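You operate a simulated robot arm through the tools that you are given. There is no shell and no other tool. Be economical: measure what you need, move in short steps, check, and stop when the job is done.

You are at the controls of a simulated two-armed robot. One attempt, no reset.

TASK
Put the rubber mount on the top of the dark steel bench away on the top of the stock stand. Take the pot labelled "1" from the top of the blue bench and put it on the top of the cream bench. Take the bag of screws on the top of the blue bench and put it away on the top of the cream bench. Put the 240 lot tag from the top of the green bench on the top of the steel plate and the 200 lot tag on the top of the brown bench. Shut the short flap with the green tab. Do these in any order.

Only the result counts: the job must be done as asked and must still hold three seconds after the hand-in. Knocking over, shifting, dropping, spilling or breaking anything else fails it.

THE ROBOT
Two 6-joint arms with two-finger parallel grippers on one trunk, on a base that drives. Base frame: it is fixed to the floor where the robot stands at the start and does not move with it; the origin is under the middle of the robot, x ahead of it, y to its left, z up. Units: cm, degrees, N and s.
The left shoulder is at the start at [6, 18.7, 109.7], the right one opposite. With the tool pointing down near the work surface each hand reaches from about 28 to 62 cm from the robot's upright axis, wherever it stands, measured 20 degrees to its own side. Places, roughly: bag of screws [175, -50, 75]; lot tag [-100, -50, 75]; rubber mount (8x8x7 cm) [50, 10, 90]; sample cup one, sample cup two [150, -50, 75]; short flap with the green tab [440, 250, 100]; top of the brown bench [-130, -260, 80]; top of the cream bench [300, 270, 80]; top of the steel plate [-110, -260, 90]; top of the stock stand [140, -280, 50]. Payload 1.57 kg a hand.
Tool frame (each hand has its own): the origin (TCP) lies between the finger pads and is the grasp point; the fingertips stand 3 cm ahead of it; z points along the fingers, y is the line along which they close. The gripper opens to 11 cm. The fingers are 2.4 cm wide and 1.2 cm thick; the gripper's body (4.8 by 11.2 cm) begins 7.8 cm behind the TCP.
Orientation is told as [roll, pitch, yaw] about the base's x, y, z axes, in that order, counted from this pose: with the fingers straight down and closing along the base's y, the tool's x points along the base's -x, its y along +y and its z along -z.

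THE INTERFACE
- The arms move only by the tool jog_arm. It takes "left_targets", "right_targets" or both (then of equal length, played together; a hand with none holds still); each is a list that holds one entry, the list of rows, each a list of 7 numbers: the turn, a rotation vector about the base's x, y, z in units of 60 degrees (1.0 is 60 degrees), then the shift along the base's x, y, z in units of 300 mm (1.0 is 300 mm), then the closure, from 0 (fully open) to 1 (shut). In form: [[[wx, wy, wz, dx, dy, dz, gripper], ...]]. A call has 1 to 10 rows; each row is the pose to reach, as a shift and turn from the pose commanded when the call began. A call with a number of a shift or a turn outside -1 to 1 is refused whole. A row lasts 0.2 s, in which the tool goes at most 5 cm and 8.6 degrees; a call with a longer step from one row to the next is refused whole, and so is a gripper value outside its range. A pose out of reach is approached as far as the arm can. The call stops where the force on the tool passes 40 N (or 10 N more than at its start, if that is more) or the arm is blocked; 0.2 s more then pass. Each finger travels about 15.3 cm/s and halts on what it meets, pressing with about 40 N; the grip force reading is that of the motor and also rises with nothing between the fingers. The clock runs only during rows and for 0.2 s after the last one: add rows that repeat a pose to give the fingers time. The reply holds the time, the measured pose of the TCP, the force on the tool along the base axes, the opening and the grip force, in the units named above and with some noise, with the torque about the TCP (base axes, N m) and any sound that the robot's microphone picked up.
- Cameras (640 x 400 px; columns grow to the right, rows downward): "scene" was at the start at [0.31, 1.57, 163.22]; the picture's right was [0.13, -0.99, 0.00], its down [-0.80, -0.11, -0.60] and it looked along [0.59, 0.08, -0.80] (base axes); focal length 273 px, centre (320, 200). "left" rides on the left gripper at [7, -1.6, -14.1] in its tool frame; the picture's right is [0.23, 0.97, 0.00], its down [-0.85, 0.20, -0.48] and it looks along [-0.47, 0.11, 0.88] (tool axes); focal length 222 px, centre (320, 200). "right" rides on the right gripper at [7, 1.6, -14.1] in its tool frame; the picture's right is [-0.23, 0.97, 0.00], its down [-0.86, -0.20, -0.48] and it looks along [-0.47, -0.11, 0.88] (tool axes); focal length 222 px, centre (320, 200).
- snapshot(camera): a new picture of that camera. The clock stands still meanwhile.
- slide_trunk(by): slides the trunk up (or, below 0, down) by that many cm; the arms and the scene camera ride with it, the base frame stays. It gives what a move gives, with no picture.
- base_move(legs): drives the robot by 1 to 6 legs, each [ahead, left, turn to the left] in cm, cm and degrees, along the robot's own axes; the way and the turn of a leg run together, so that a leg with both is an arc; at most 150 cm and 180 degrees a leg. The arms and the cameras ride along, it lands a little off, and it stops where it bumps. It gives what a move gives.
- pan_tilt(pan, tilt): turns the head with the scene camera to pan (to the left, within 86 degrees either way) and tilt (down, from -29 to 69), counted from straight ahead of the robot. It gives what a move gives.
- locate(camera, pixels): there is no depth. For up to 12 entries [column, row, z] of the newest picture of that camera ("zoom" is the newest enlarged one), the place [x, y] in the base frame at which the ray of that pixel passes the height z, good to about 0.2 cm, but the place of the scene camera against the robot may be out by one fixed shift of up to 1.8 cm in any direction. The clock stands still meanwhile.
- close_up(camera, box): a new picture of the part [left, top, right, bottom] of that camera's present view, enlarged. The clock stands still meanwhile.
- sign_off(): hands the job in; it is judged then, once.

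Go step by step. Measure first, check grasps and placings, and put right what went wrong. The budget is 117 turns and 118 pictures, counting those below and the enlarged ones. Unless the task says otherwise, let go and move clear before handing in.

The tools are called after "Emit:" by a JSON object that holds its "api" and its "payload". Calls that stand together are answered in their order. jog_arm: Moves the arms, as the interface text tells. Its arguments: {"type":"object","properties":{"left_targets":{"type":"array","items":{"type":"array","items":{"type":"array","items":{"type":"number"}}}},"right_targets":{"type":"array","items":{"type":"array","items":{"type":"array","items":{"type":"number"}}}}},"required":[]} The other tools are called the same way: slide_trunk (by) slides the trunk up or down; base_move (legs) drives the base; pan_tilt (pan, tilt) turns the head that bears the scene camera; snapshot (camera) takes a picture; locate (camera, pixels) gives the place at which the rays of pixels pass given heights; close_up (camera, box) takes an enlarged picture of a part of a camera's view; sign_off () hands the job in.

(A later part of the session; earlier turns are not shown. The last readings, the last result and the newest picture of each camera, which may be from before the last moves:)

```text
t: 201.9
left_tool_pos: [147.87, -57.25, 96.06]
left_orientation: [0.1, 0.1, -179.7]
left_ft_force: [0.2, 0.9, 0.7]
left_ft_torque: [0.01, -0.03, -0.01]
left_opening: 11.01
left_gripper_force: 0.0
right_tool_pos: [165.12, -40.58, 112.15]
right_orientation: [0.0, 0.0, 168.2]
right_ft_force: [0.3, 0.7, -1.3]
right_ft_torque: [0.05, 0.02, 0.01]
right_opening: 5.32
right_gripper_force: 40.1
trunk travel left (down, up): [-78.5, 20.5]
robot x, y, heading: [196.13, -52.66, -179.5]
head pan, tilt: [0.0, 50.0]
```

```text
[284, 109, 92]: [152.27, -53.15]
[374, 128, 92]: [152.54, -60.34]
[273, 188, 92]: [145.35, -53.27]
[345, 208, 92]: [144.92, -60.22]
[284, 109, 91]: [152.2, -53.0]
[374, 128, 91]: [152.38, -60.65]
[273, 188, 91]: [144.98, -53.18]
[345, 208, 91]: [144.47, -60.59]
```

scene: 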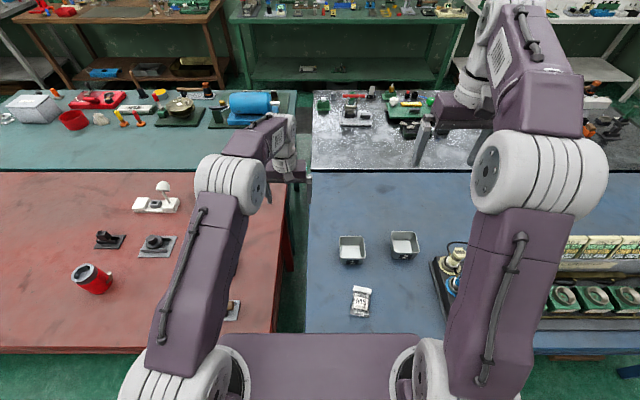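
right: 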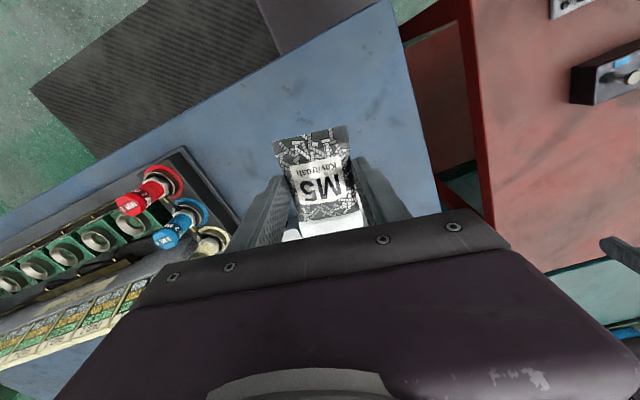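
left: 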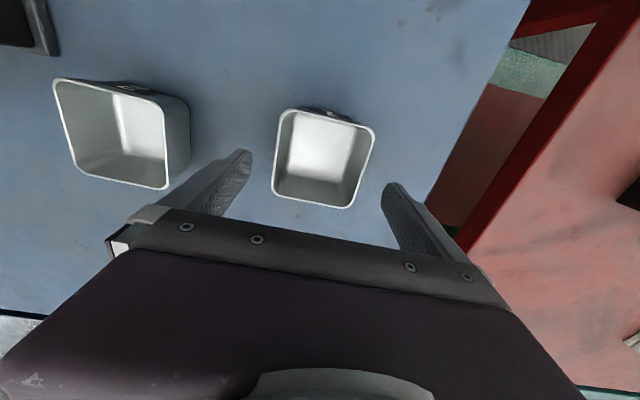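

Centre refined to (148.5,-56.8). I'll descend to z≈89.3, close, wait, and lift.

Emit:
{"api": "jog_arm", "payload": {"left_targets": [[[0, 0, 0, 0.02, 0.014, -0.1, 0], [0, 0, 0, 0.02, 0.014, -0.2, 0], [0, 0, 0, 0.02, 0.014, -0.225, 0], [0, 0, 0, 0.02, 0.014, -0.225, 0.3], [0, 0, 0, 0.02, 0.014, -0.225, 0.6], [0, 0, 0, 0.02, 0.014, -0.225, 0.8], [0, 0, 0, 0.02, 0.014, -0.225, 1], [0, 0, 0, 0.02, 0.014, -0.225, 1]]]}}

Emit:
{"api": "jog_arm", "payload": {"left_targets": [[[0, 0, 0, 0, 0, 0.08, 1], [0, 0, 0, 0, 0, 0.2, 1], [0, 0, 0, 0, 0, 0.35, 1], [0, 0, 0, 0, 0, 0.5, 1], [0, 0, 0, 0, 0, 0.65, 1], [0, 0, 0, 0, 0, 0.75, 1], [0, 0, 0, 0, 0, 0.75, 1]]]}}

Emit:
{"api": "snapshot", "payload": {"camera": "left"}}

Emit:
{"api": "snapshot", "payload": {"camera": "scene"}}

```text
t: 203.8
left_tool_pos: [148.55, -56.81, 89.27]
left_orientation: [0.0, 0.1, -179.7]
left_ft_force: [0.2, 0.3, 0.2]
left_ft_torque: [0.0, 0.01, 0.02]
left_opening: 8.38
left_gripper_force: 39.9
right_tool_pos: [165.07, -40.56, 112.23]
right_orientation: [0.0, 0.0, 168.3]
right_ft_force: [0.2, 0.3, -0.9]
right_ft_torque: [0.0, -0.03, -0.04]
right_opening: 5.3
right_gripper_force: 40.1
trunk travel left (down, up): [-78.5, 20.5]
robot x, y, heading: [195.98, -52.84, -180.0]
head pan, tilt: [0.0, 50.0]
```

```text
t: 205.3
left_tool_pos: [148.65, -56.55, 111.92]
left_orientation: [0.0, 0.1, -179.7]
left_ft_force: [-0.8, 0.4, -1.3]
left_ft_torque: [0.04, -0.01, -0.03]
left_opening: 8.4
left_gripper_force: 39.9
right_tool_pos: [165.04, -40.56, 112.27]
right_orientation: [0.1, 0.1, 168.3]
right_ft_force: [0.4, 0.5, -1.7]
right_ft_torque: [-0.01, -0.04, 0.01]
right_opening: 5.33
right_gripper_force: 40.3
trunk travel left (down, up): [-78.5, 20.5]
robot x, y, heading: [196.03, -52.49, -179.9]
head pan, tilt: [0.0, 50.0]
```

```text
61 pictures are left
```

left: 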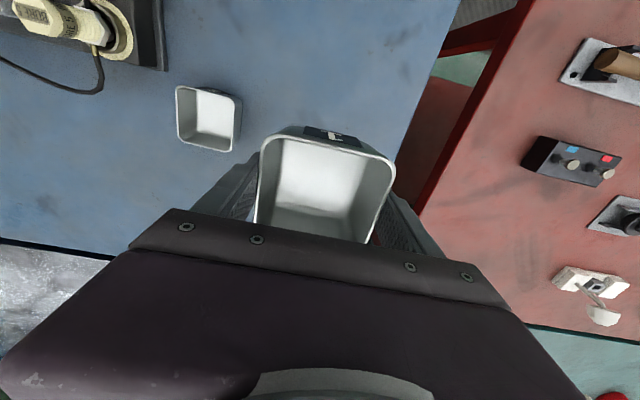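

```text
60 pictures are left
```

scene: 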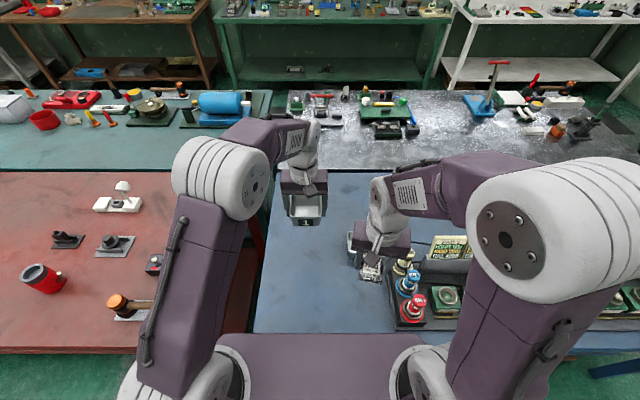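

Both the pot and the bag are held. I'll raise the trunk a little, back off, turn to face the cream bench and approach it.

Emit:
{"api": "slide_trunk", "payload": {"by": 12}}

Emit:
{"api": "base_move", "payload": {"legs": [[-54, 0, 0], [0, 0, -90], [140, 0, 0], [75, 0, 0], [0, -30, 0]]}}

Emit:
{"api": "pan_tilt", "payload": {"pan": 0, "tilt": 40}}

Emit:
{"api": "snapshot", "payload": {"camera": "scene"}}

Emit:
{"api": "snapshot", "payload": {"camera": "left"}}

```text
t: 206.8
left_tool_pos: [148.6, -56.64, 123.79]
left_orientation: [0.0, 0.1, -179.7]
left_ft_force: [0.3, -0.5, -1.3]
left_ft_torque: [0.02, -0.02, 0.01]
left_opening: 8.4
left_gripper_force: 39.9
right_tool_pos: [165.03, -40.53, 124.24]
right_orientation: [0.0, 0.0, 168.3]
right_ft_force: [-0.4, -0.4, -1.7]
right_ft_torque: [0.0, -0.01, -0.01]
right_opening: 5.31
right_gripper_force: 39.9
trunk travel left (down, up): [-90.5, 8.5]
robot x, y, heading: [196.13, -52.48, -179.2]
head pan, tilt: [0.0, 50.0]
```

```text
t: 225.6
left_tool_pos: [266.48, 210.07, 123.86]
left_orientation: [0.0, 0.1, 91.8]
left_ft_force: [-1.0, 0.2, -1.8]
left_ft_torque: [-0.01, -0.02, 0.01]
left_opening: 8.36
left_gripper_force: 39.8
right_tool_pos: [282.94, 194.15, 124.21]
right_orientation: [-0.1, 0.0, 79.9]
right_ft_force: [-0.2, 0.3, -1.2]
right_ft_torque: [0.02, 0.02, -0.02]
right_opening: 5.33
right_gripper_force: 39.5
trunk travel left (down, up): [-90.5, 8.5]
robot x, y, heading: [272.26, 162.45, 91.9]
head pan, tilt: [0.0, 50.0]
```

```text
t: 226.3
left_tool_pos: [266.74, 210.17, 123.7]
left_orientation: [0.0, 0.1, 91.8]
left_ft_force: [-0.7, 0.2, -0.9]
left_ft_torque: [-0.02, -0.01, 0.01]
left_opening: 8.37
left_gripper_force: 40.0
right_tool_pos: [283.12, 194.07, 124.25]
right_orientation: [0.0, 0.0, 79.9]
right_ft_force: [0.6, -0.2, -1.5]
right_ft_torque: [-0.01, -0.03, 0.01]
right_opening: 5.28
right_gripper_force: 40.1
trunk travel left (down, up): [-90.5, 8.5]
robot x, y, heading: [271.98, 162.94, 91.9]
head pan, tilt: [0.0, 40.0]
```

```text
59 pictures are left
```

scene: 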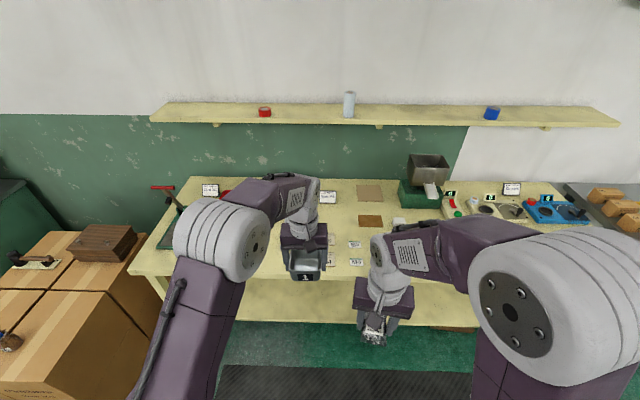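

```text
58 pictures are left
```

left: 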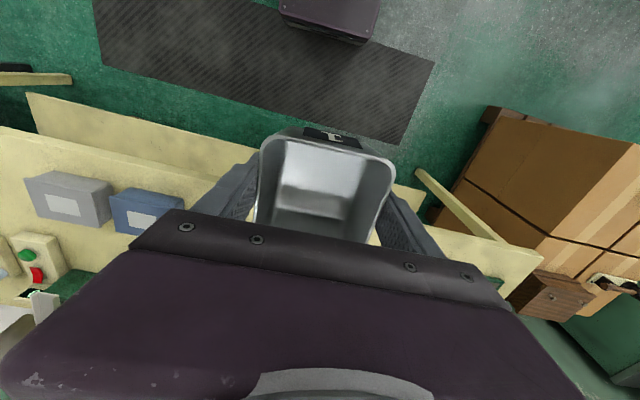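

The M-tags and boxes lie right in front. A free strip should be near x≈240, so I'll strafe left to view it between the arms.

Emit:
{"api": "base_move", "payload": {"legs": [[0, 0, -1.9], [0, 32, 0]]}}

Emit:
{"api": "pan_tilt", "payload": {"pan": 0, "tilt": 50}}

Emit:
{"api": "snapshot", "payload": {"camera": "scene"}}

Emit:
{"api": "snapshot", "payload": {"camera": "right"}}

```text
t: 228.8
left_tool_pos: [236.88, 210.39, 123.75]
left_orientation: [0.1, 0.1, 89.7]
left_ft_force: [0.3, 0.2, -1.0]
left_ft_torque: [0.01, 0.02, -0.01]
left_opening: 8.4
left_gripper_force: 39.5
right_tool_pos: [252.7, 193.9, 124.27]
right_orientation: [0.0, 0.0, 77.7]
right_ft_force: [-0.3, 0.5, -1.7]
right_ft_torque: [-0.02, 0.03, 0.0]
right_opening: 5.34
right_gripper_force: 40.8
trunk travel left (down, up): [-90.5, 8.5]
robot x, y, heading: [240.45, 163.03, 89.9]
head pan, tilt: [0.0, 40.0]
```

```text
t: 229.5
left_tool_pos: [236.58, 210.3, 123.8]
left_orientation: [0.0, 0.1, 89.7]
left_ft_force: [0.4, 0.7, -0.2]
left_ft_torque: [-0.02, -0.01, 0.02]
left_opening: 8.37
left_gripper_force: 40.1
right_tool_pos: [252.54, 193.74, 124.31]
right_orientation: [-0.1, 0.1, 77.8]
right_ft_force: [0.3, -0.1, -1.4]
right_ft_torque: [-0.02, 0.02, 0.02]
right_opening: 5.31
right_gripper_force: 40.2
trunk travel left (down, up): [-90.5, 8.5]
robot x, y, heading: [239.98, 163.11, 89.8]
head pan, tilt: [0.0, 50.0]
```

```text
57 pictures are left
```

scene: 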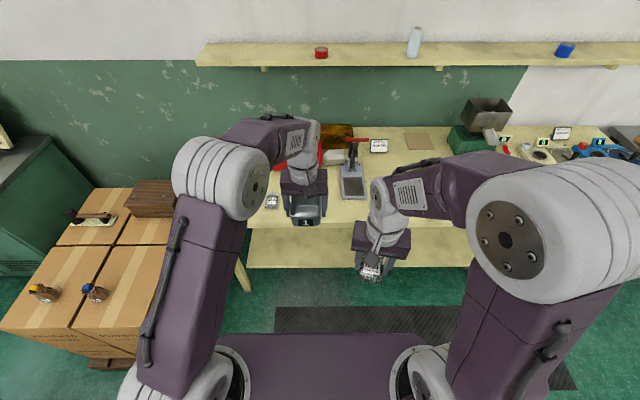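

```text
56 pictures are left
```

right: 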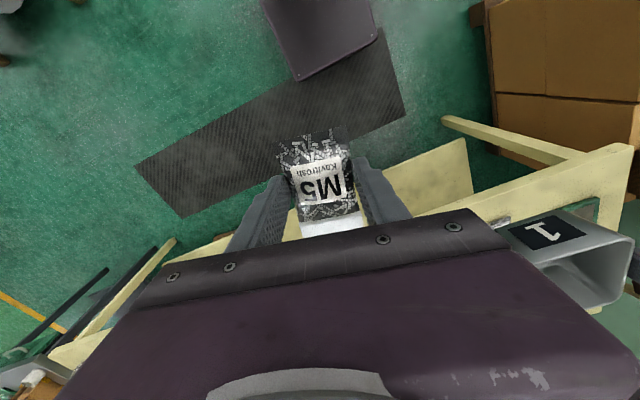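

Emit:
{"api": "locate", "payload": {"camera": "scene", "pixels": [[330, 226, 85], [353, 198, 85], [340, 198, 85], [272, 207, 85], [366, 198, 85], [330, 210, 85], [243, 290, 0], [320, 267, 30]]}}

Emit:
{"api": "close_up", "payload": {"camera": "scene", "box": [240, 120, 440, 260]}}

Emit:
{"api": "locate", "payload": {"camera": "right", "pixels": [[500, 218, 85], [480, 194, 85], [634, 146, 85], [500, 218, 80], [634, 146, 80]]}}

```text
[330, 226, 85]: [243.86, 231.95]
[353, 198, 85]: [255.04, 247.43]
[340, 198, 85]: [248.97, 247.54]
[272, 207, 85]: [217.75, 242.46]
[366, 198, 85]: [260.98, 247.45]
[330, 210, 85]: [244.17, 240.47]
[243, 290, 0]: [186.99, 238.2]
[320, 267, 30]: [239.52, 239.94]
```

```text
2.86 times, centred on (340, 190) of scene
```

zoom: 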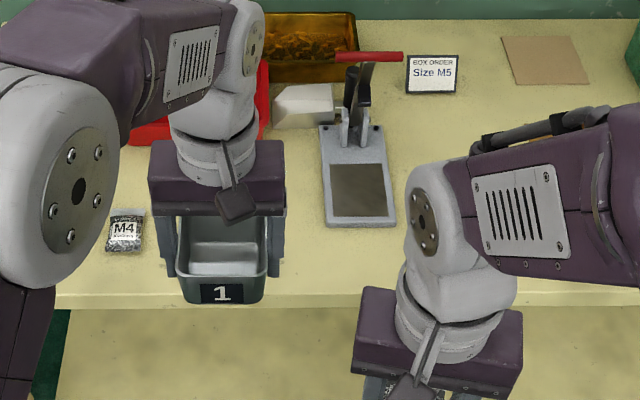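

```text
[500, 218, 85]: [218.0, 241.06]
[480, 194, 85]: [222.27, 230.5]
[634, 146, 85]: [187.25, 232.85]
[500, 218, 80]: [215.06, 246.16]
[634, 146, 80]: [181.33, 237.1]
```

Bench front edge is y≈232, and the free patch is x 223–248, y 234–255. I'll go forward 28 cm and lower the trunk 15 cm, placing the pot at about (229.5,243) first.

Emit:
{"api": "base_move", "payload": {"legs": [[28, 0, 0]]}}

Emit:
{"api": "slide_trunk", "payload": {"by": -13}}

Emit:
{"api": "snapshot", "payload": {"camera": "left"}}

Emit:
{"api": "snapshot", "payload": {"camera": "right"}}

Emit:
{"api": "snapshot", "payload": {"camera": "scene"}}

```text
t: 231.5
left_tool_pos: [236.98, 238.07, 123.84]
left_orientation: [0.0, -0.1, 89.6]
left_ft_force: [0.4, -0.4, -1.1]
left_ft_torque: [-0.02, 0.02, -0.02]
left_opening: 8.39
left_gripper_force: 39.7
right_tool_pos: [252.74, 221.49, 124.27]
right_orientation: [0.0, 0.0, 77.6]
right_ft_force: [0.5, 0.1, -1.6]
right_ft_torque: [0.03, 0.01, 0.03]
right_opening: 5.33
right_gripper_force: 40.4
trunk travel left (down, up): [-90.5, 8.5]
robot x, y, heading: [240.21, 190.76, 89.3]
head pan, tilt: [0.0, 50.0]
```

```text
t: 233.0
left_tool_pos: [236.96, 238.49, 110.75]
left_orientation: [0.0, 0.2, 89.4]
left_ft_force: [-0.5, -0.8, -0.2]
left_ft_torque: [-0.01, 0.04, 0.0]
left_opening: 8.4
left_gripper_force: 40.0
right_tool_pos: [252.79, 221.78, 111.2]
right_orientation: [0.0, 0.0, 77.6]
right_ft_force: [-0.2, -0.3, -0.5]
right_ft_torque: [0.04, -0.02, -0.02]
right_opening: 5.32
right_gripper_force: 40.1
trunk travel left (down, up): [-77.5, 21.5]
robot x, y, heading: [240.33, 191.0, 89.6]
head pan, tilt: [0.0, 50.0]
```

```text
54 pictures are left
```

left: 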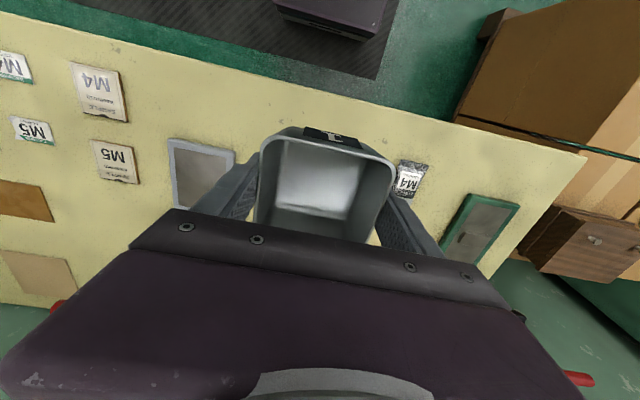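

```text
53 pictures are left
```

right: 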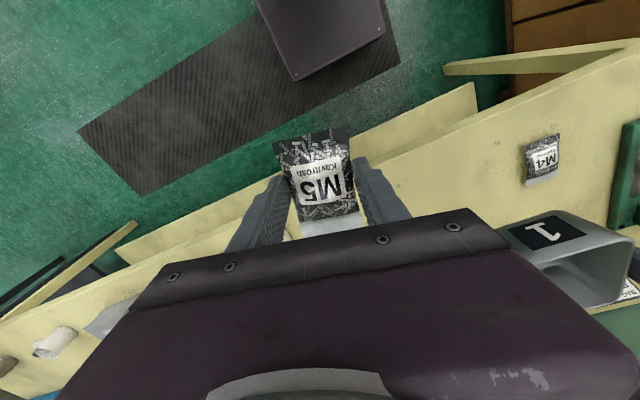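

```text
52 pictures are left
```

scene: 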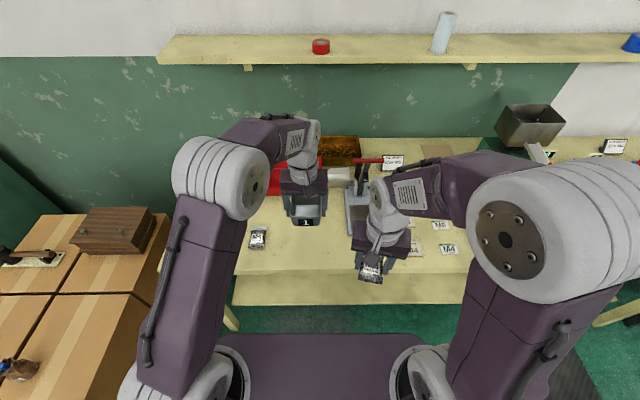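

Emit:
{"api": "locate", "payload": {"camera": "left", "pixels": [[408, 180, 86], [395, 168, 85], [330, 92, 85], [172, 140, 86], [232, 155, 86], [98, 92, 85], [115, 160, 85], [180, 195, 86]]}}

Emit:
{"api": "locate", "payload": {"camera": "right", "pixels": [[541, 158, 86], [500, 132, 85], [527, 150, 85]]}}

Emit:
{"api": "locate", "payload": {"camera": "scene", "pixels": [[258, 238, 86], [258, 248, 85], [300, 274, 85], [357, 235, 86], [412, 246, 85], [268, 230, 85]]}}

```text
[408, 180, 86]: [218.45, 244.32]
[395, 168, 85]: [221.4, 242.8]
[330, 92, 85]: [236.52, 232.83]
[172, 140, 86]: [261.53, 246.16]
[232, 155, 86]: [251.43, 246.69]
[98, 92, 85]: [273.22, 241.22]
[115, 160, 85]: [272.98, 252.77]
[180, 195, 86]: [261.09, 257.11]
```

```text
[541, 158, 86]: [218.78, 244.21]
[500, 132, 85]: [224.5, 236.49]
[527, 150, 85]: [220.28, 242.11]
```

```text
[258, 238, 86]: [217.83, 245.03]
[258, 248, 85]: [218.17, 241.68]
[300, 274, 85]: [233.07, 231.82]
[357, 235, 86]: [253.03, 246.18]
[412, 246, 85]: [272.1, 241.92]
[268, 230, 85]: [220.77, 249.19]
```

All three cameras agree at z≈85. I'll place the pot at (231,243): move over and descend to about z 90.3, then feel down.

Emit:
{"api": "jog_arm", "payload": {"left_targets": [[[0, 0, 0, -0.1, 0.08, 0, 1], [0, 0, 0, -0.2, 0.153, 0, 1], [0, 0, 0, -0.2, 0.153, -0.15, 1], [0, 0, 0, -0.2, 0.153, -0.3, 1], [0, 0, 0, -0.2, 0.153, -0.45, 1], [0, 0, 0, -0.2, 0.153, -0.58, 1], [0, 0, 0, -0.2, 0.153, -0.67, 1], [0, 0, 0, -0.2, 0.153, -0.685, 1], [0, 0, 0, -0.2, 0.153, -0.685, 1]]]}}

Emit:
{"api": "jog_arm", "payload": {"left_targets": [[[0, 0, 0, 0, 0, -0.01, 1], [0, 0, 0, 0, 0, -0.02, 1], [0, 0, 0, 0, 0, -0.028, 1], [0, 0, 0, 0, 0, -0.028, 1]]]}}

```text
t: 235.0
left_tool_pos: [230.95, 243.0, 90.24]
left_orientation: [0.0, 0.1, 89.5]
left_ft_force: [-0.3, 0.0, -1.5]
left_ft_torque: [-0.04, 0.01, -0.01]
left_opening: 8.37
left_gripper_force: 40.0
right_tool_pos: [252.8, 221.75, 111.22]
right_orientation: [0.0, 0.0, 77.5]
right_ft_force: [1.5, -0.4, -1.1]
right_ft_torque: [-0.02, 0.0, 0.01]
right_opening: 5.33
right_gripper_force: 39.8
trunk travel left (down, up): [-77.5, 21.5]
robot x, y, heading: [240.32, 190.64, 89.4]
head pan, tilt: [0.0, 50.0]
```

```text
t: 236.0
left_tool_pos: [230.78, 242.97, 89.43]
left_orientation: [0.0, -0.1, 89.5]
left_ft_force: [0.1, 0.5, -0.4]
left_ft_torque: [0.01, -0.04, 0.01]
left_opening: 8.4
left_gripper_force: 40.1
right_tool_pos: [252.81, 221.73, 111.25]
right_orientation: [0.0, 0.0, 77.6]
right_ft_force: [-0.7, -0.6, -1.0]
right_ft_torque: [0.03, -0.03, 0.02]
right_opening: 5.33
right_gripper_force: 40.0
trunk travel left (down, up): [-77.5, 21.5]
robot x, y, heading: [240.5, 190.69, 89.4]
head pan, tilt: [0.0, 50.0]
```

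Emit:
{"api": "jog_arm", "payload": {"left_targets": [[[0, 0, 0, 0, 0, -0.008, 1], [0, 0, 0, 0, 0, -0.014, 1], [0, 0, 0, 0, 0, -0.014, 1]]]}}

Emit:
{"api": "jog_arm", "payload": {"left_targets": [[[0, 0, 0, 0, 0, -0.006, 1], [0, 0, 0, 0, 0, -0.01, 1], [0, 0, 0, 0, 0, -0.01, 1]]]}}

```text
t: 236.8
left_tool_pos: [230.94, 242.98, 89.21]
left_orientation: [-0.1, -0.1, 89.5]
left_ft_force: [-0.9, 2.0, 14.6]
left_ft_torque: [-0.45, 0.11, -0.03]
left_opening: 8.37
left_gripper_force: 40.2
right_tool_pos: [252.84, 221.61, 111.35]
right_orientation: [0.0, -0.1, 77.6]
right_ft_force: [0.0, -0.1, -1.0]
right_ft_torque: [0.02, -0.04, 0.01]
right_opening: 5.29
right_gripper_force: 40.3
trunk travel left (down, up): [-77.5, 21.5]
robot x, y, heading: [240.16, 190.87, 89.7]
head pan, tilt: [0.0, 50.0]
```

```text
t: 237.6
left_tool_pos: [230.76, 242.83, 88.85]
left_orientation: [0.0, -0.1, 89.5]
left_ft_force: [-1.7, 5.5, 21.9]
left_ft_torque: [0.02, -0.01, -0.04]
left_opening: 8.4
left_gripper_force: 40.3
right_tool_pos: [252.79, 221.64, 111.39]
right_orientation: [0.0, -0.1, 77.6]
right_ft_force: [0.7, -0.1, -1.0]
right_ft_torque: [0.03, 0.01, 0.01]
right_opening: 5.34
right_gripper_force: 39.9
trunk travel left (down, up): [-77.5, 21.5]
robot x, y, heading: [240.2, 191.07, 89.5]
head pan, tilt: [0.0, 50.0]
```

Contact felt. Release gently and lift away.

Emit:
{"api": "jog_arm", "payload": {"left_targets": [[[0, 0, 0, 0, 0, 0.012, 1], [0, 0, 0, 0, 0, 0.012, 0.2], [0, 0, 0, 0, 0, 0.012, 0.05], [0, 0, 0, 0, 0, 0.012, 0.05], [0, 0, 0, 0, 0, 0.15, 0.05], [0, 0, 0, 0, 0, 0.3, 0.05], [0, 0, 0, 0, 0, 0.45, 0.05], [0, 0, 0, 0, 0, 0.6, 0.05], [0, 0, 0, 0, 0, 0.75, 0.05], [0, 0, 0, -0.08, 0, 0.88, 0.05]]]}}

Emit:
{"api": "jog_arm", "payload": {"left_targets": [[[0, 0, 0, -0.1, -0.1, 0, 0.05], [0, 0, 0, -0.2, -0.2, 0, 0.05], [0, 0, 0, -0.3, -0.3, 0, 0.05]]]}}

Emit:
{"api": "snapshot", "payload": {"camera": "scene"}}

```text
t: 239.8
left_tool_pos: [228.48, 242.97, 115.18]
left_orientation: [-0.2, 0.1, 89.5]
left_ft_force: [0.7, -0.5, 0.6]
left_ft_torque: [-0.01, 0.0, 0.04]
left_opening: 10.45
left_gripper_force: 0.1
right_tool_pos: [252.71, 221.65, 111.23]
right_orientation: [-0.1, 0.0, 77.6]
right_ft_force: [-0.5, -0.7, -0.8]
right_ft_torque: [-0.03, 0.01, 0.0]
right_opening: 5.32
right_gripper_force: 40.2
trunk travel left (down, up): [-77.5, 21.5]
robot x, y, heading: [240.48, 190.92, 89.4]
head pan, tilt: [0.0, 50.0]
```

```text
t: 240.6
left_tool_pos: [219.59, 233.87, 114.99]
left_orientation: [0.0, 0.0, 89.4]
left_ft_force: [-0.1, 0.3, -0.4]
left_ft_torque: [0.02, 0.03, 0.01]
left_opening: 10.43
left_gripper_force: 0.0
right_tool_pos: [252.75, 221.71, 111.31]
right_orientation: [0.0, -0.1, 77.6]
right_ft_force: [-0.5, 0.2, -1.8]
right_ft_torque: [0.0, 0.0, 0.0]
right_opening: 5.33
right_gripper_force: 40.1
trunk travel left (down, up): [-77.5, 21.5]
robot x, y, heading: [240.36, 190.59, 89.4]
head pan, tilt: [0.0, 50.0]
```

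```text
51 pictures are left
```

scene: 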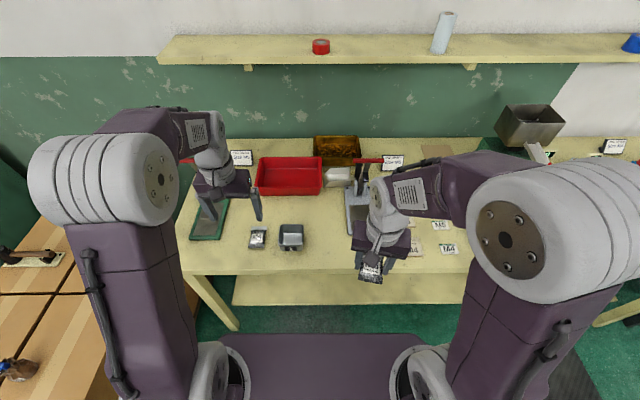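

Pot 1 stands on the cream bench at (291,237). Next the bag: I'll move the right hand over (244,240) and descend.

Emit:
{"api": "jog_arm", "payload": {"right_targets": [[[0, 0, 0, -0.03, 0.14, 0, 1], [0, 0, 0, -0.1, 0.28, 0, 1], [0, 0, 0, -0.17, 0.4, 0, 1], [0, 0, 0, -0.24, 0.52, 0, 1], [0, 0, 0, -0.285, 0.61, 0, 1], [0, 0, 0, -0.285, 0.61, -0.15, 1], [0, 0, 0, -0.285, 0.61, -0.3, 1], [0, 0, 0, -0.285, 0.61, -0.45, 1], [0, 0, 0, -0.285, 0.61, -0.6, 1], [0, 0, 0, -0.285, 0.61, -0.7, 1]]]}}

Emit:
{"api": "jog_arm", "payload": {"right_targets": [[[0, 0, 0, 0, 0, -0.01, 1], [0, 0, 0, 0, 0, -0.02, 1], [0, 0, 0, 0, 0, -0.03, 1], [0, 0, 0, 0, 0, -0.03, 1]]]}}

Emit:
{"api": "snapshot", "payload": {"camera": "right"}}

```text
t: 242.8
left_tool_pos: [219.64, 233.98, 114.96]
left_orientation: [0.0, 0.1, 89.5]
left_ft_force: [0.7, -0.3, 0.5]
left_ft_torque: [-0.02, 0.02, 0.0]
left_opening: 10.45
left_gripper_force: 0.0
right_tool_pos: [244.37, 240.07, 90.39]
right_orientation: [-0.1, 0.0, 77.6]
right_ft_force: [-0.3, 0.1, -1.3]
right_ft_torque: [0.0, -0.05, -0.03]
right_opening: 5.33
right_gripper_force: 40.4
trunk travel left (down, up): [-77.5, 21.5]
robot x, y, heading: [240.54, 190.74, 89.7]
head pan, tilt: [0.0, 50.0]
```

```text
t: 243.8
left_tool_pos: [219.64, 233.98, 115.0]
left_orientation: [0.0, 0.0, 89.5]
left_ft_force: [1.1, -0.2, 0.3]
left_ft_torque: [-0.01, 0.01, 0.02]
left_opening: 10.46
left_gripper_force: 0.1
right_tool_pos: [244.18, 240.1, 89.45]
right_orientation: [0.0, 0.0, 77.6]
right_ft_force: [0.7, -0.1, -1.3]
right_ft_torque: [-0.02, -0.01, -0.01]
right_opening: 5.31
right_gripper_force: 40.2
trunk travel left (down, up): [-77.5, 21.5]
robot x, y, heading: [240.48, 190.48, 89.2]
head pan, tilt: [0.0, 50.0]
```

```text
50 pictures are left
```

right: 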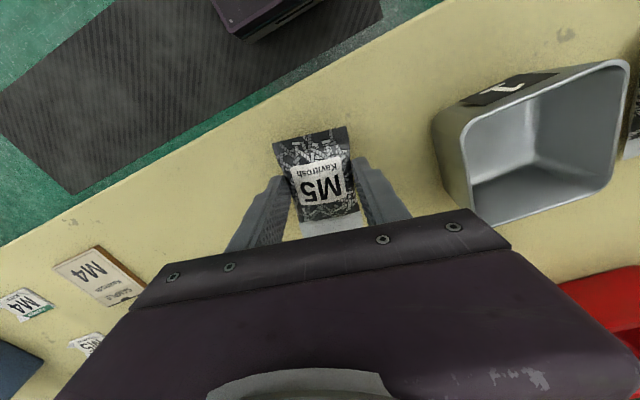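

Emit:
{"api": "jog_arm", "payload": {"right_targets": [[[0, 0, 0, 0, 0, -0.01, 1], [0, 0, 0, 0, 0, -0.02, 1], [0, 0, 0, 0, 0, -0.026, 1], [0, 0, 0, 0, 0, -0.026, 1]]]}}

Emit:
{"api": "jog_arm", "payload": {"right_targets": [[[0, 0, 0, 0, 0, -0.007, 1], [0, 0, 0, 0, 0, -0.012, 1], [0, 0, 0, 0, 0, -0.012, 1]]]}}

```text
t: 244.8
left_tool_pos: [219.67, 233.88, 115.06]
left_orientation: [0.0, 0.1, 89.5]
left_ft_force: [0.2, -0.8, 0.4]
left_ft_torque: [0.0, 0.02, 0.01]
left_opening: 10.43
left_gripper_force: 0.0
right_tool_pos: [244.28, 239.97, 88.58]
right_orientation: [0.1, 0.0, 77.6]
right_ft_force: [0.0, 0.0, -2.3]
right_ft_torque: [0.0, 0.0, 0.0]
right_opening: 5.3
right_gripper_force: 40.2
trunk travel left (down, up): [-77.5, 21.5]
robot x, y, heading: [240.41, 190.93, 89.5]
head pan, tilt: [0.0, 50.0]
```

```text
t: 245.6
left_tool_pos: [219.77, 233.9, 115.17]
left_orientation: [0.0, -0.1, 89.5]
left_ft_force: [1.5, 0.2, 0.3]
left_ft_torque: [0.01, 0.02, 0.01]
left_opening: 10.43
left_gripper_force: 0.1
right_tool_pos: [244.24, 239.98, 88.17]
right_orientation: [0.1, -0.1, 77.6]
right_ft_force: [0.9, 1.3, 5.2]
right_ft_torque: [-0.1, -0.03, 0.0]
right_opening: 5.32
right_gripper_force: 39.6
trunk travel left (down, up): [-77.5, 21.5]
robot x, y, heading: [240.5, 190.79, 89.6]
head pan, tilt: [0.0, 50.0]
```

Contact (5 N). I'll open to about 8 cm, lift away and check.

Emit:
{"api": "jog_arm", "payload": {"right_targets": [[[0, 0, 0, 0, 0, 0, 0.5], [0, 0, 0, 0, 0, 0, 0.25], [0, 0, 0, 0, 0, 0, 0.25], [0, 0, 0, 0, 0, 0.1, 0.25], [0, 0, 0, 0, 0, 0.25, 0.25], [0, 0, 0, 0, 0, 0.4, 0.25], [0, 0, 0, 0, 0, 0.55, 0.25], [0, 0, 0, 0, 0, 0.7, 0.25], [0, 0, 0, 0, 0, 0.85, 0.25]]]}}

Emit:
{"api": "snapshot", "payload": {"camera": "right"}}

```text
t: 247.6
left_tool_pos: [219.63, 233.9, 115.12]
left_orientation: [0.0, 0.0, 89.6]
left_ft_force: [-0.5, -0.2, -0.2]
left_ft_torque: [0.02, 0.01, 0.01]
left_opening: 10.45
left_gripper_force: 0.1
right_tool_pos: [244.1, 240.0, 113.82]
right_orientation: [-0.1, -0.1, 77.6]
right_ft_force: [-0.6, -0.6, 0.2]
right_ft_torque: [-0.02, 0.0, 0.01]
right_opening: 8.25
right_gripper_force: 0.0
trunk travel left (down, up): [-77.5, 21.5]
robot x, y, heading: [240.78, 190.97, 89.6]
head pan, tilt: [0.0, 50.0]
```

```text
49 pictures are left
```

right: 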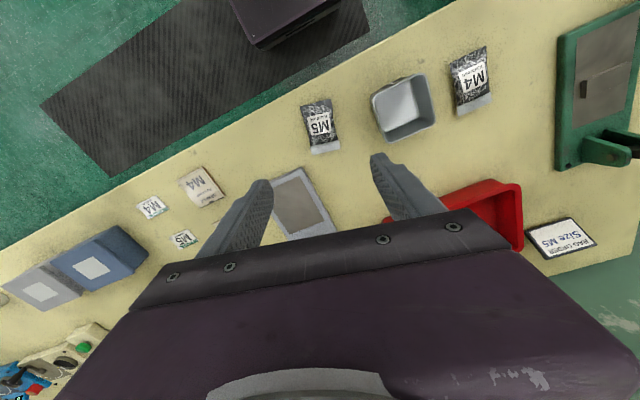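

Bag and pot are both on the cream bench. I'll back off, raise the trunk, and strafe right toward the dark table with the carton.

Emit:
{"api": "base_move", "payload": {"legs": [[-33, 0, 0], [0, -130, 0.5]]}}

Emit:
{"api": "slide_trunk", "payload": {"by": 18}}

Emit:
{"api": "pan_tilt", "payload": {"pan": -45, "tilt": 35}}

Emit:
{"api": "snapshot", "payload": {"camera": "scene"}}

```text
t: 255.8
left_tool_pos: [346.88, 200.56, 115.02]
left_orientation: [0.0, 0.1, 89.5]
left_ft_force: [-0.6, 0.8, 0.1]
left_ft_torque: [-0.02, -0.04, 0.03]
left_opening: 10.42
left_gripper_force: 0.0
right_tool_pos: [371.46, 206.67, 113.73]
right_orientation: [0.0, -0.1, 77.5]
right_ft_force: [0.3, 0.0, 0.7]
right_ft_torque: [-0.02, -0.01, 0.02]
right_opening: 8.27
right_gripper_force: 0.1
trunk travel left (down, up): [-77.5, 21.5]
robot x, y, heading: [367.13, 157.63, 89.4]
head pan, tilt: [0.0, 50.0]
```

```text
t: 257.8
left_tool_pos: [346.85, 200.64, 133.1]
left_orientation: [0.1, 0.1, 89.5]
left_ft_force: [-0.5, 0.2, -0.5]
left_ft_torque: [0.0, 0.01, -0.01]
left_opening: 10.45
left_gripper_force: 0.1
right_tool_pos: [371.46, 206.79, 131.62]
right_orientation: [0.1, 0.0, 77.5]
right_ft_force: [-0.2, 0.2, -0.2]
right_ft_torque: [0.03, -0.02, 0.01]
right_opening: 8.27
right_gripper_force: 0.2
trunk travel left (down, up): [-95.5, 3.5]
robot x, y, heading: [367.34, 157.53, 89.6]
head pan, tilt: [0.0, 50.0]
```

```text
t: 258.9
left_tool_pos: [346.93, 200.62, 133.08]
left_orientation: [0.0, 0.0, 89.5]
left_ft_force: [0.5, -0.6, 0.4]
left_ft_torque: [-0.03, 0.02, -0.01]
left_opening: 10.44
left_gripper_force: 0.0
right_tool_pos: [371.4, 206.59, 131.67]
right_orientation: [0.0, 0.0, 77.5]
right_ft_force: [0.7, 0.2, -0.5]
right_ft_torque: [0.03, -0.01, 0.01]
right_opening: 8.25
right_gripper_force: 0.1
trunk travel left (down, up): [-95.5, 3.5]
robot x, y, heading: [367.54, 157.54, 89.4]
head pan, tilt: [-45.0, 35.0]
```

```text
48 pictures are left
```

scene: 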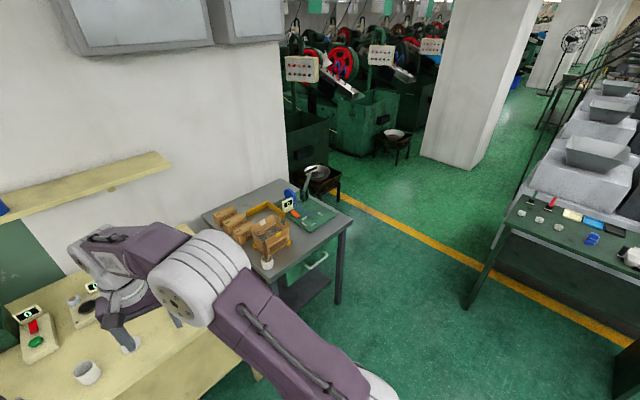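

Emit:
{"api": "close_up", "payload": {"camera": "scene", "box": [190, 160, 360, 290]}}

Emit:
{"api": "locate", "payload": {"camera": "scene", "pixels": [[336, 305, 0], [349, 223, 85], [271, 288, 85], [271, 250, 90], [284, 180, 85], [205, 210, 85], [250, 240, 100], [292, 245, 100], [462, 308, 0]]}}

```text
3.08 times, centred on (275, 225) of scene
```

zoom: 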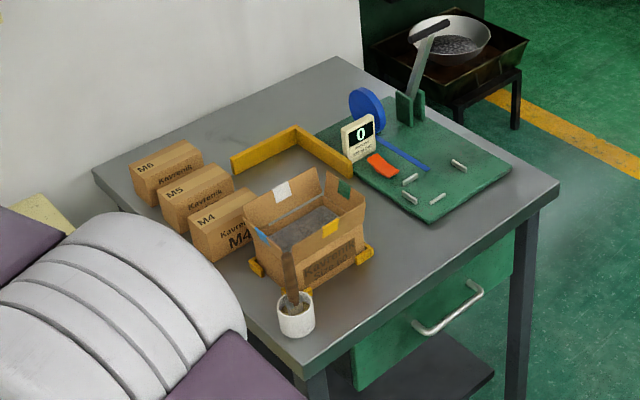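

```text
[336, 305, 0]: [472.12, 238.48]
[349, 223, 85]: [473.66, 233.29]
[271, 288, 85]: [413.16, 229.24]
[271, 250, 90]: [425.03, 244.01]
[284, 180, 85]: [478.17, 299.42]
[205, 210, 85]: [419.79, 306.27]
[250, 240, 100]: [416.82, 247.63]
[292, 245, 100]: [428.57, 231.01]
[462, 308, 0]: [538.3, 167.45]
```

The carton's green-tab flap stands up on its far-right (+x) end. I'll strafe right to face it and take a closer look.

Emit:
{"api": "base_move", "payload": {"legs": [[0, -70, 0.5], [20, 0, 0]]}}

Emit:
{"api": "pan_tilt", "payload": {"pan": 0, "tilt": 45}}

Emit:
{"api": "snapshot", "payload": {"camera": "scene"}}

Emit:
{"api": "close_up", "payload": {"camera": "scene", "box": [250, 150, 410, 270]}}

```text
t: 264.0
left_tool_pos: [416.05, 219.99, 133.31]
left_orientation: [0.0, -0.3, 90.1]
left_ft_force: [-0.7, -0.5, -0.3]
left_ft_torque: [0.05, -0.02, 0.0]
left_opening: 10.43
left_gripper_force: 0.0
right_tool_pos: [440.42, 226.46, 131.9]
right_orientation: [0.0, -0.3, 78.3]
right_ft_force: [-0.5, -0.7, 0.4]
right_ft_torque: [0.03, 0.0, 0.0]
right_opening: 8.25
right_gripper_force: 0.0
trunk travel left (down, up): [-95.5, 3.5]
robot x, y, heading: [437.14, 177.92, 89.9]
head pan, tilt: [-45.0, 35.0]
```

```text
t: 265.1
left_tool_pos: [416.13, 220.53, 133.0]
left_orientation: [0.0, 0.0, 90.2]
left_ft_force: [-0.2, -0.5, 0.2]
left_ft_torque: [0.01, -0.02, 0.01]
left_opening: 10.45
left_gripper_force: 0.1
right_tool_pos: [440.42, 226.96, 131.71]
right_orientation: [-0.1, 0.0, 78.2]
right_ft_force: [0.0, -0.3, 0.7]
right_ft_torque: [0.03, 0.02, -0.01]
right_opening: 8.26
right_gripper_force: 0.1
trunk travel left (down, up): [-95.5, 3.5]
robot x, y, heading: [437.01, 178.03, 90.1]
head pan, tilt: [0.0, 45.0]
```

```text
46 pictures are left
```

scene: 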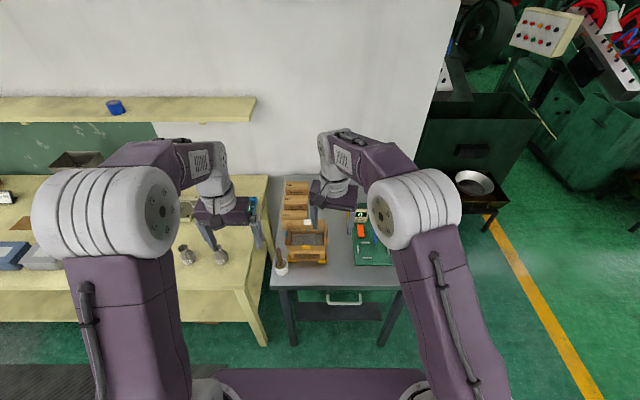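

```text
3.33 times, centred on (330, 210) of scene
```

zoom: 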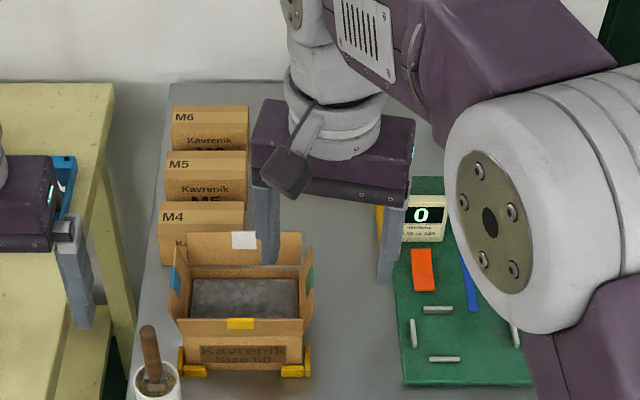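

Emit:
{"api": "locate", "payload": {"camera": "zoom", "pixels": [[190, 370, 85], [302, 365, 85], [303, 335, 95], [301, 280, 95], [313, 318, 102], [310, 265, 102], [300, 248, 102], [160, 372, 90], [240, 240, 102], [240, 322, 102]]}}

Emit:
{"api": "snapshot", "payload": {"camera": "right"}}

Emit:
{"api": "snapshot", "payload": {"camera": "left"}}

```text
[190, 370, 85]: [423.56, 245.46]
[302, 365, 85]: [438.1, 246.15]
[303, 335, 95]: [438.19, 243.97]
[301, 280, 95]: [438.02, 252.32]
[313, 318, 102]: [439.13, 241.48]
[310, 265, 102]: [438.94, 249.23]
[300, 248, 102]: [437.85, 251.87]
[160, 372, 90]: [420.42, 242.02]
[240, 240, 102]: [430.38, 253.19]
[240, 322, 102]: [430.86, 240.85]
```

```text
44 pictures are left
```

right: 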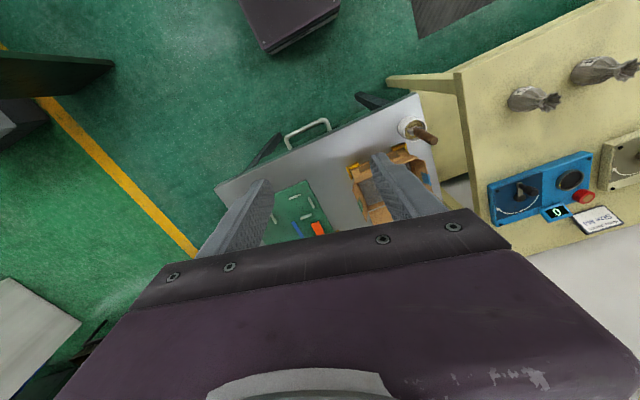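

```text
43 pictures are left
```

left: 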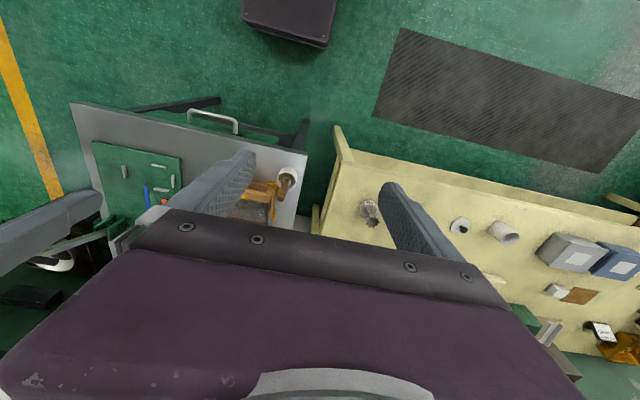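

The green flap's hinge is about x 438, y 245–254, z≈94, standing up to z≈98.5. I'll drive in 18 cm, lower the trunk, close the right gripper, and bring it to the flap's outer side, still high.

Emit:
{"api": "base_move", "payload": {"legs": [[18, 0, 0]]}}

Emit:
{"api": "slide_trunk", "payload": {"by": -10}}

Emit:
{"api": "jog_arm", "payload": {"right_targets": [[[0, 0, 0.1, 0.1, 0.05, 0, 1], [0, 0, 0.195, 0.22, 0.1, 0, 1], [0, 0, 0.195, 0.22, 0.15, 0, 1], [0, 0, 0.195, 0.22, 0.15, 0, 1], [0, 0, 0.195, 0.22, 0.15, 0, 1]]]}}

Emit:
{"api": "close_up", "payload": {"camera": "scene", "box": [240, 180, 400, 300]}}

Emit:
{"api": "snapshot", "payload": {"camera": "right"}}

```text
t: 266.6
left_tool_pos: [416.08, 238.41, 133.25]
left_orientation: [0.0, -0.2, 90.1]
left_ft_force: [0.0, -0.1, -0.8]
left_ft_torque: [0.05, 0.03, 0.02]
left_opening: 10.45
left_gripper_force: 0.0
right_tool_pos: [440.47, 244.7, 131.9]
right_orientation: [-0.1, -0.1, 78.2]
right_ft_force: [-0.6, 0.0, 0.7]
right_ft_torque: [0.05, -0.03, -0.03]
right_opening: 8.25
right_gripper_force: 0.0
trunk travel left (down, up): [-95.5, 3.5]
robot x, y, heading: [436.84, 195.98, 89.9]
head pan, tilt: [0.0, 45.0]
```

```text
t: 267.9
left_tool_pos: [416.14, 238.72, 123.18]
left_orientation: [0.0, 0.0, 90.1]
left_ft_force: [-0.4, 0.1, -0.5]
left_ft_torque: [-0.03, 0.02, 0.0]
left_opening: 10.43
left_gripper_force: 0.0
right_tool_pos: [440.48, 245.16, 121.76]
right_orientation: [0.0, -0.1, 78.2]
right_ft_force: [-0.3, 0.1, 0.5]
right_ft_torque: [0.03, 0.04, 0.0]
right_opening: 8.29
right_gripper_force: 0.0
trunk travel left (down, up): [-85.5, 13.5]
robot x, y, heading: [437.18, 196.12, 90.3]
head pan, tilt: [0.0, 45.0]
```

```text
t: 269.1
left_tool_pos: [416.11, 238.68, 123.11]
left_orientation: [-0.1, 0.0, 90.1]
left_ft_force: [0.0, 0.3, 0.3]
left_ft_torque: [0.03, 0.02, -0.02]
left_opening: 10.45
left_gripper_force: 0.1
right_tool_pos: [447.01, 249.7, 121.66]
right_orientation: [0.0, 0.0, 89.9]
right_ft_force: [0.7, -0.4, 0.1]
right_ft_torque: [0.04, 0.01, 0.02]
right_opening: 0.02
right_gripper_force: 21.7
trunk travel left (down, up): [-85.5, 13.5]
robot x, y, heading: [437.62, 195.84, 90.3]
head pan, tilt: [0.0, 45.0]
```

```text
3.33 times, centred on (320, 240) of scene
```

zoom: 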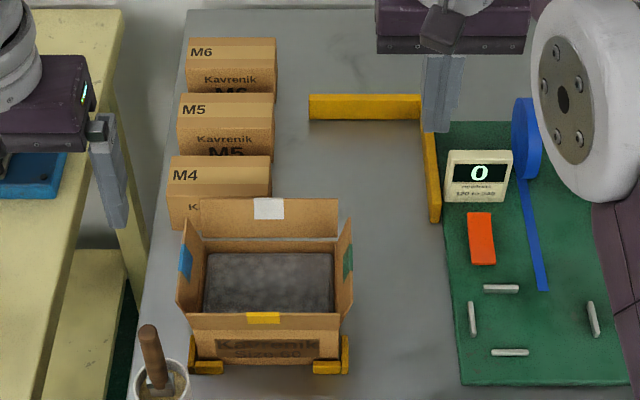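

```text
41 pictures are left
```

right: 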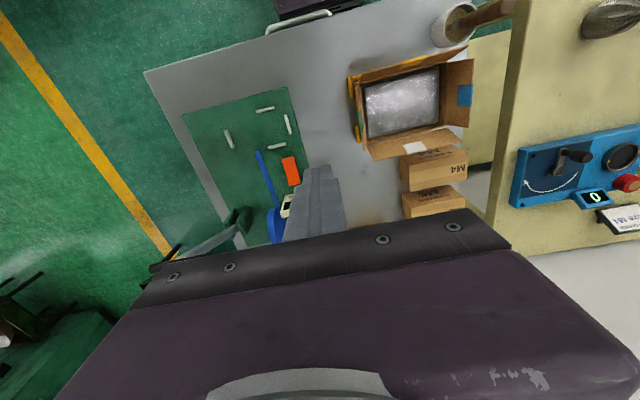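

Emit:
{"api": "close_up", "payload": {"camera": "right", "box": [320, 30, 500, 170]}}

```text
2.86 times, centred on (410, 100) of right
```

zoom: 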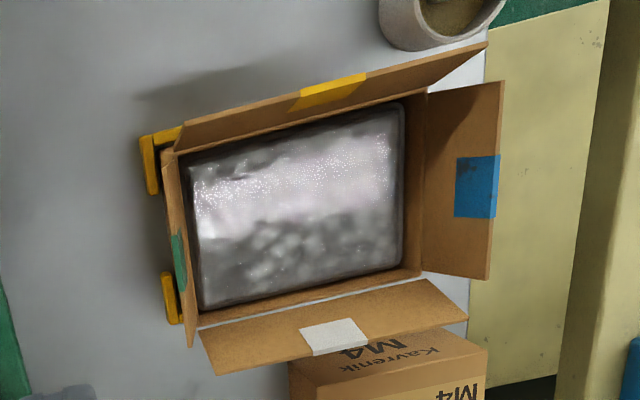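

Emit:
{"api": "locate", "payload": {"camera": "right", "pixels": [[364.4, 150.6, 98], [364.4, 150.6, 102], [364.4, 150.6, 94], [355.7, 84.2, 98], [355.7, 84.2, 102], [355.7, 84.2, 94], [352, 97, 87], [358, 134, 87]]}}

Emit:
{"api": "locate", "payload": {"camera": "scene", "pixels": [[329.7, 246.1, 98], [329.7, 246.1, 102], [329.7, 246.1, 94], [330.3, 270.1, 98], [330.3, 270.1, 102], [330.3, 270.1, 94]]}}

```text
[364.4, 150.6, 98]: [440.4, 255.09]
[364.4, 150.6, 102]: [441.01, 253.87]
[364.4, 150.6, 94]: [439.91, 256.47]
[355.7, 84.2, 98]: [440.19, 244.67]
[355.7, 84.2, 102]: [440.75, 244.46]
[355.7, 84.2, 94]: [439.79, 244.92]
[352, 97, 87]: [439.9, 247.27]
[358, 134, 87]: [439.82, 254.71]
```

```text
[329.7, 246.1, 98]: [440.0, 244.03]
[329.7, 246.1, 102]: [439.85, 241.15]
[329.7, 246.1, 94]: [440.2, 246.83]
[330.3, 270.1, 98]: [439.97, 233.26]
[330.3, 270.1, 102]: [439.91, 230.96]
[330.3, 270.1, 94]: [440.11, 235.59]
```

The flap's top edge is at about x 440.3, y 245–255, z 98. I'll descend just outside it with closed fingers at (445,250), tips at about z 96.3.

Emit:
{"api": "jog_arm", "payload": {"right_targets": [[[0, 0, 0, -0.067, 0.01, -0.1, 1], [0, 0, 0, -0.067, 0.01, -0.25, 1], [0, 0, 0, -0.067, 0.01, -0.4, 1], [0, 0, 0, -0.067, 0.01, -0.55, 1], [0, 0, 0, -0.067, 0.01, -0.69, 1], [0, 0, 0, -0.067, 0.01, -0.745, 1], [0, 0, 0, -0.067, 0.01, -0.745, 1]]]}}

Emit:
{"api": "close_up", "payload": {"camera": "scene", "box": [260, 200, 380, 300]}}

Emit:
{"api": "close_up", "payload": {"camera": "right", "box": [260, 50, 500, 250]}}

```text
t: 270.8
left_tool_pos: [416.12, 238.84, 123.03]
left_orientation: [0.0, -0.1, 90.1]
left_ft_force: [0.2, -0.2, 0.5]
left_ft_torque: [-0.02, -0.03, -0.03]
left_opening: 10.43
left_gripper_force: 0.2
right_tool_pos: [445.16, 249.78, 99.39]
right_orientation: [-0.1, 0.0, 89.8]
right_ft_force: [0.2, -0.3, -0.3]
right_ft_torque: [0.03, 0.02, -0.01]
right_opening: 0.0
right_gripper_force: 21.6
trunk travel left (down, up): [-85.5, 13.5]
robot x, y, heading: [437.16, 196.26, 90.4]
head pan, tilt: [0.0, 45.0]
```

```text
4.00 times, centred on (320, 250) of scene
```

zoom: 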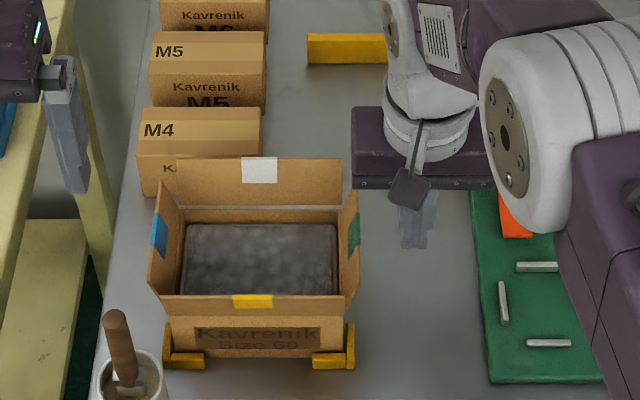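

```text
2.00 times, centred on (380, 150) of right
```

zoom: 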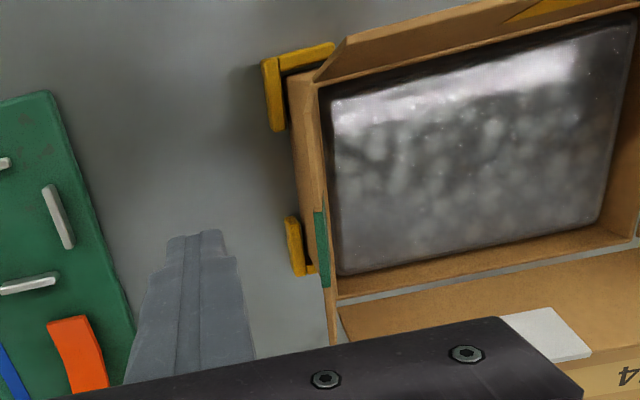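

Fingers are beside the flap's middle. I'll push inward (-x) in small steps.

Emit:
{"api": "jog_arm", "payload": {"right_targets": [[[0, 0, 0, -0.06, 0, 0, 1], [0, 0, 0, -0.11, 0, 0, 1], [0, 0, 0, -0.15, 0, 0, 1], [0, 0, 0, -0.19, 0, 0, 1], [0, 0, 0, -0.23, 0, 0, 1], [0, 0, 0, -0.27, 0, 0, 1], [0, 0, 0, -0.305, 0, 0, 1]]]}}

Emit:
{"api": "close_up", "payload": {"camera": "scene", "box": [260, 200, 380, 300]}}

Emit:
{"api": "close_up", "payload": {"camera": "right", "box": [200, 50, 440, 250]}}

```text
t: 272.4
left_tool_pos: [415.91, 238.98, 122.95]
left_orientation: [0.0, 0.2, 90.1]
left_ft_force: [0.8, 0.2, -0.5]
left_ft_torque: [0.01, -0.02, 0.01]
left_opening: 10.43
left_gripper_force: 0.1
right_tool_pos: [435.87, 249.94, 99.34]
right_orientation: [0.0, -0.1, 89.9]
right_ft_force: [0.1, -0.5, 0.3]
right_ft_torque: [0.0, 0.03, -0.01]
right_opening: 0.0
right_gripper_force: 21.2
trunk travel left (down, up): [-85.5, 13.5]
robot x, y, heading: [436.96, 196.1, 90.2]
head pan, tilt: [0.0, 45.0]
```

```text
4.00 times, centred on (320, 250) of scene
```

zoom: 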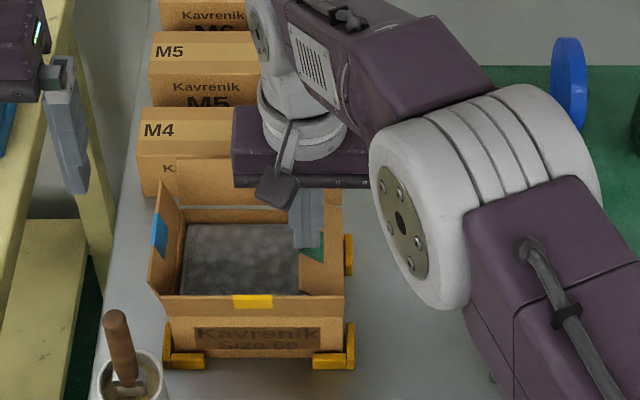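

```text
2.00 times, centred on (320, 150) of right
```

zoom: 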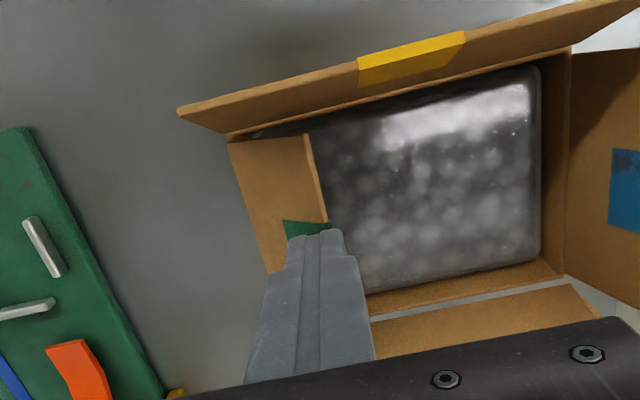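

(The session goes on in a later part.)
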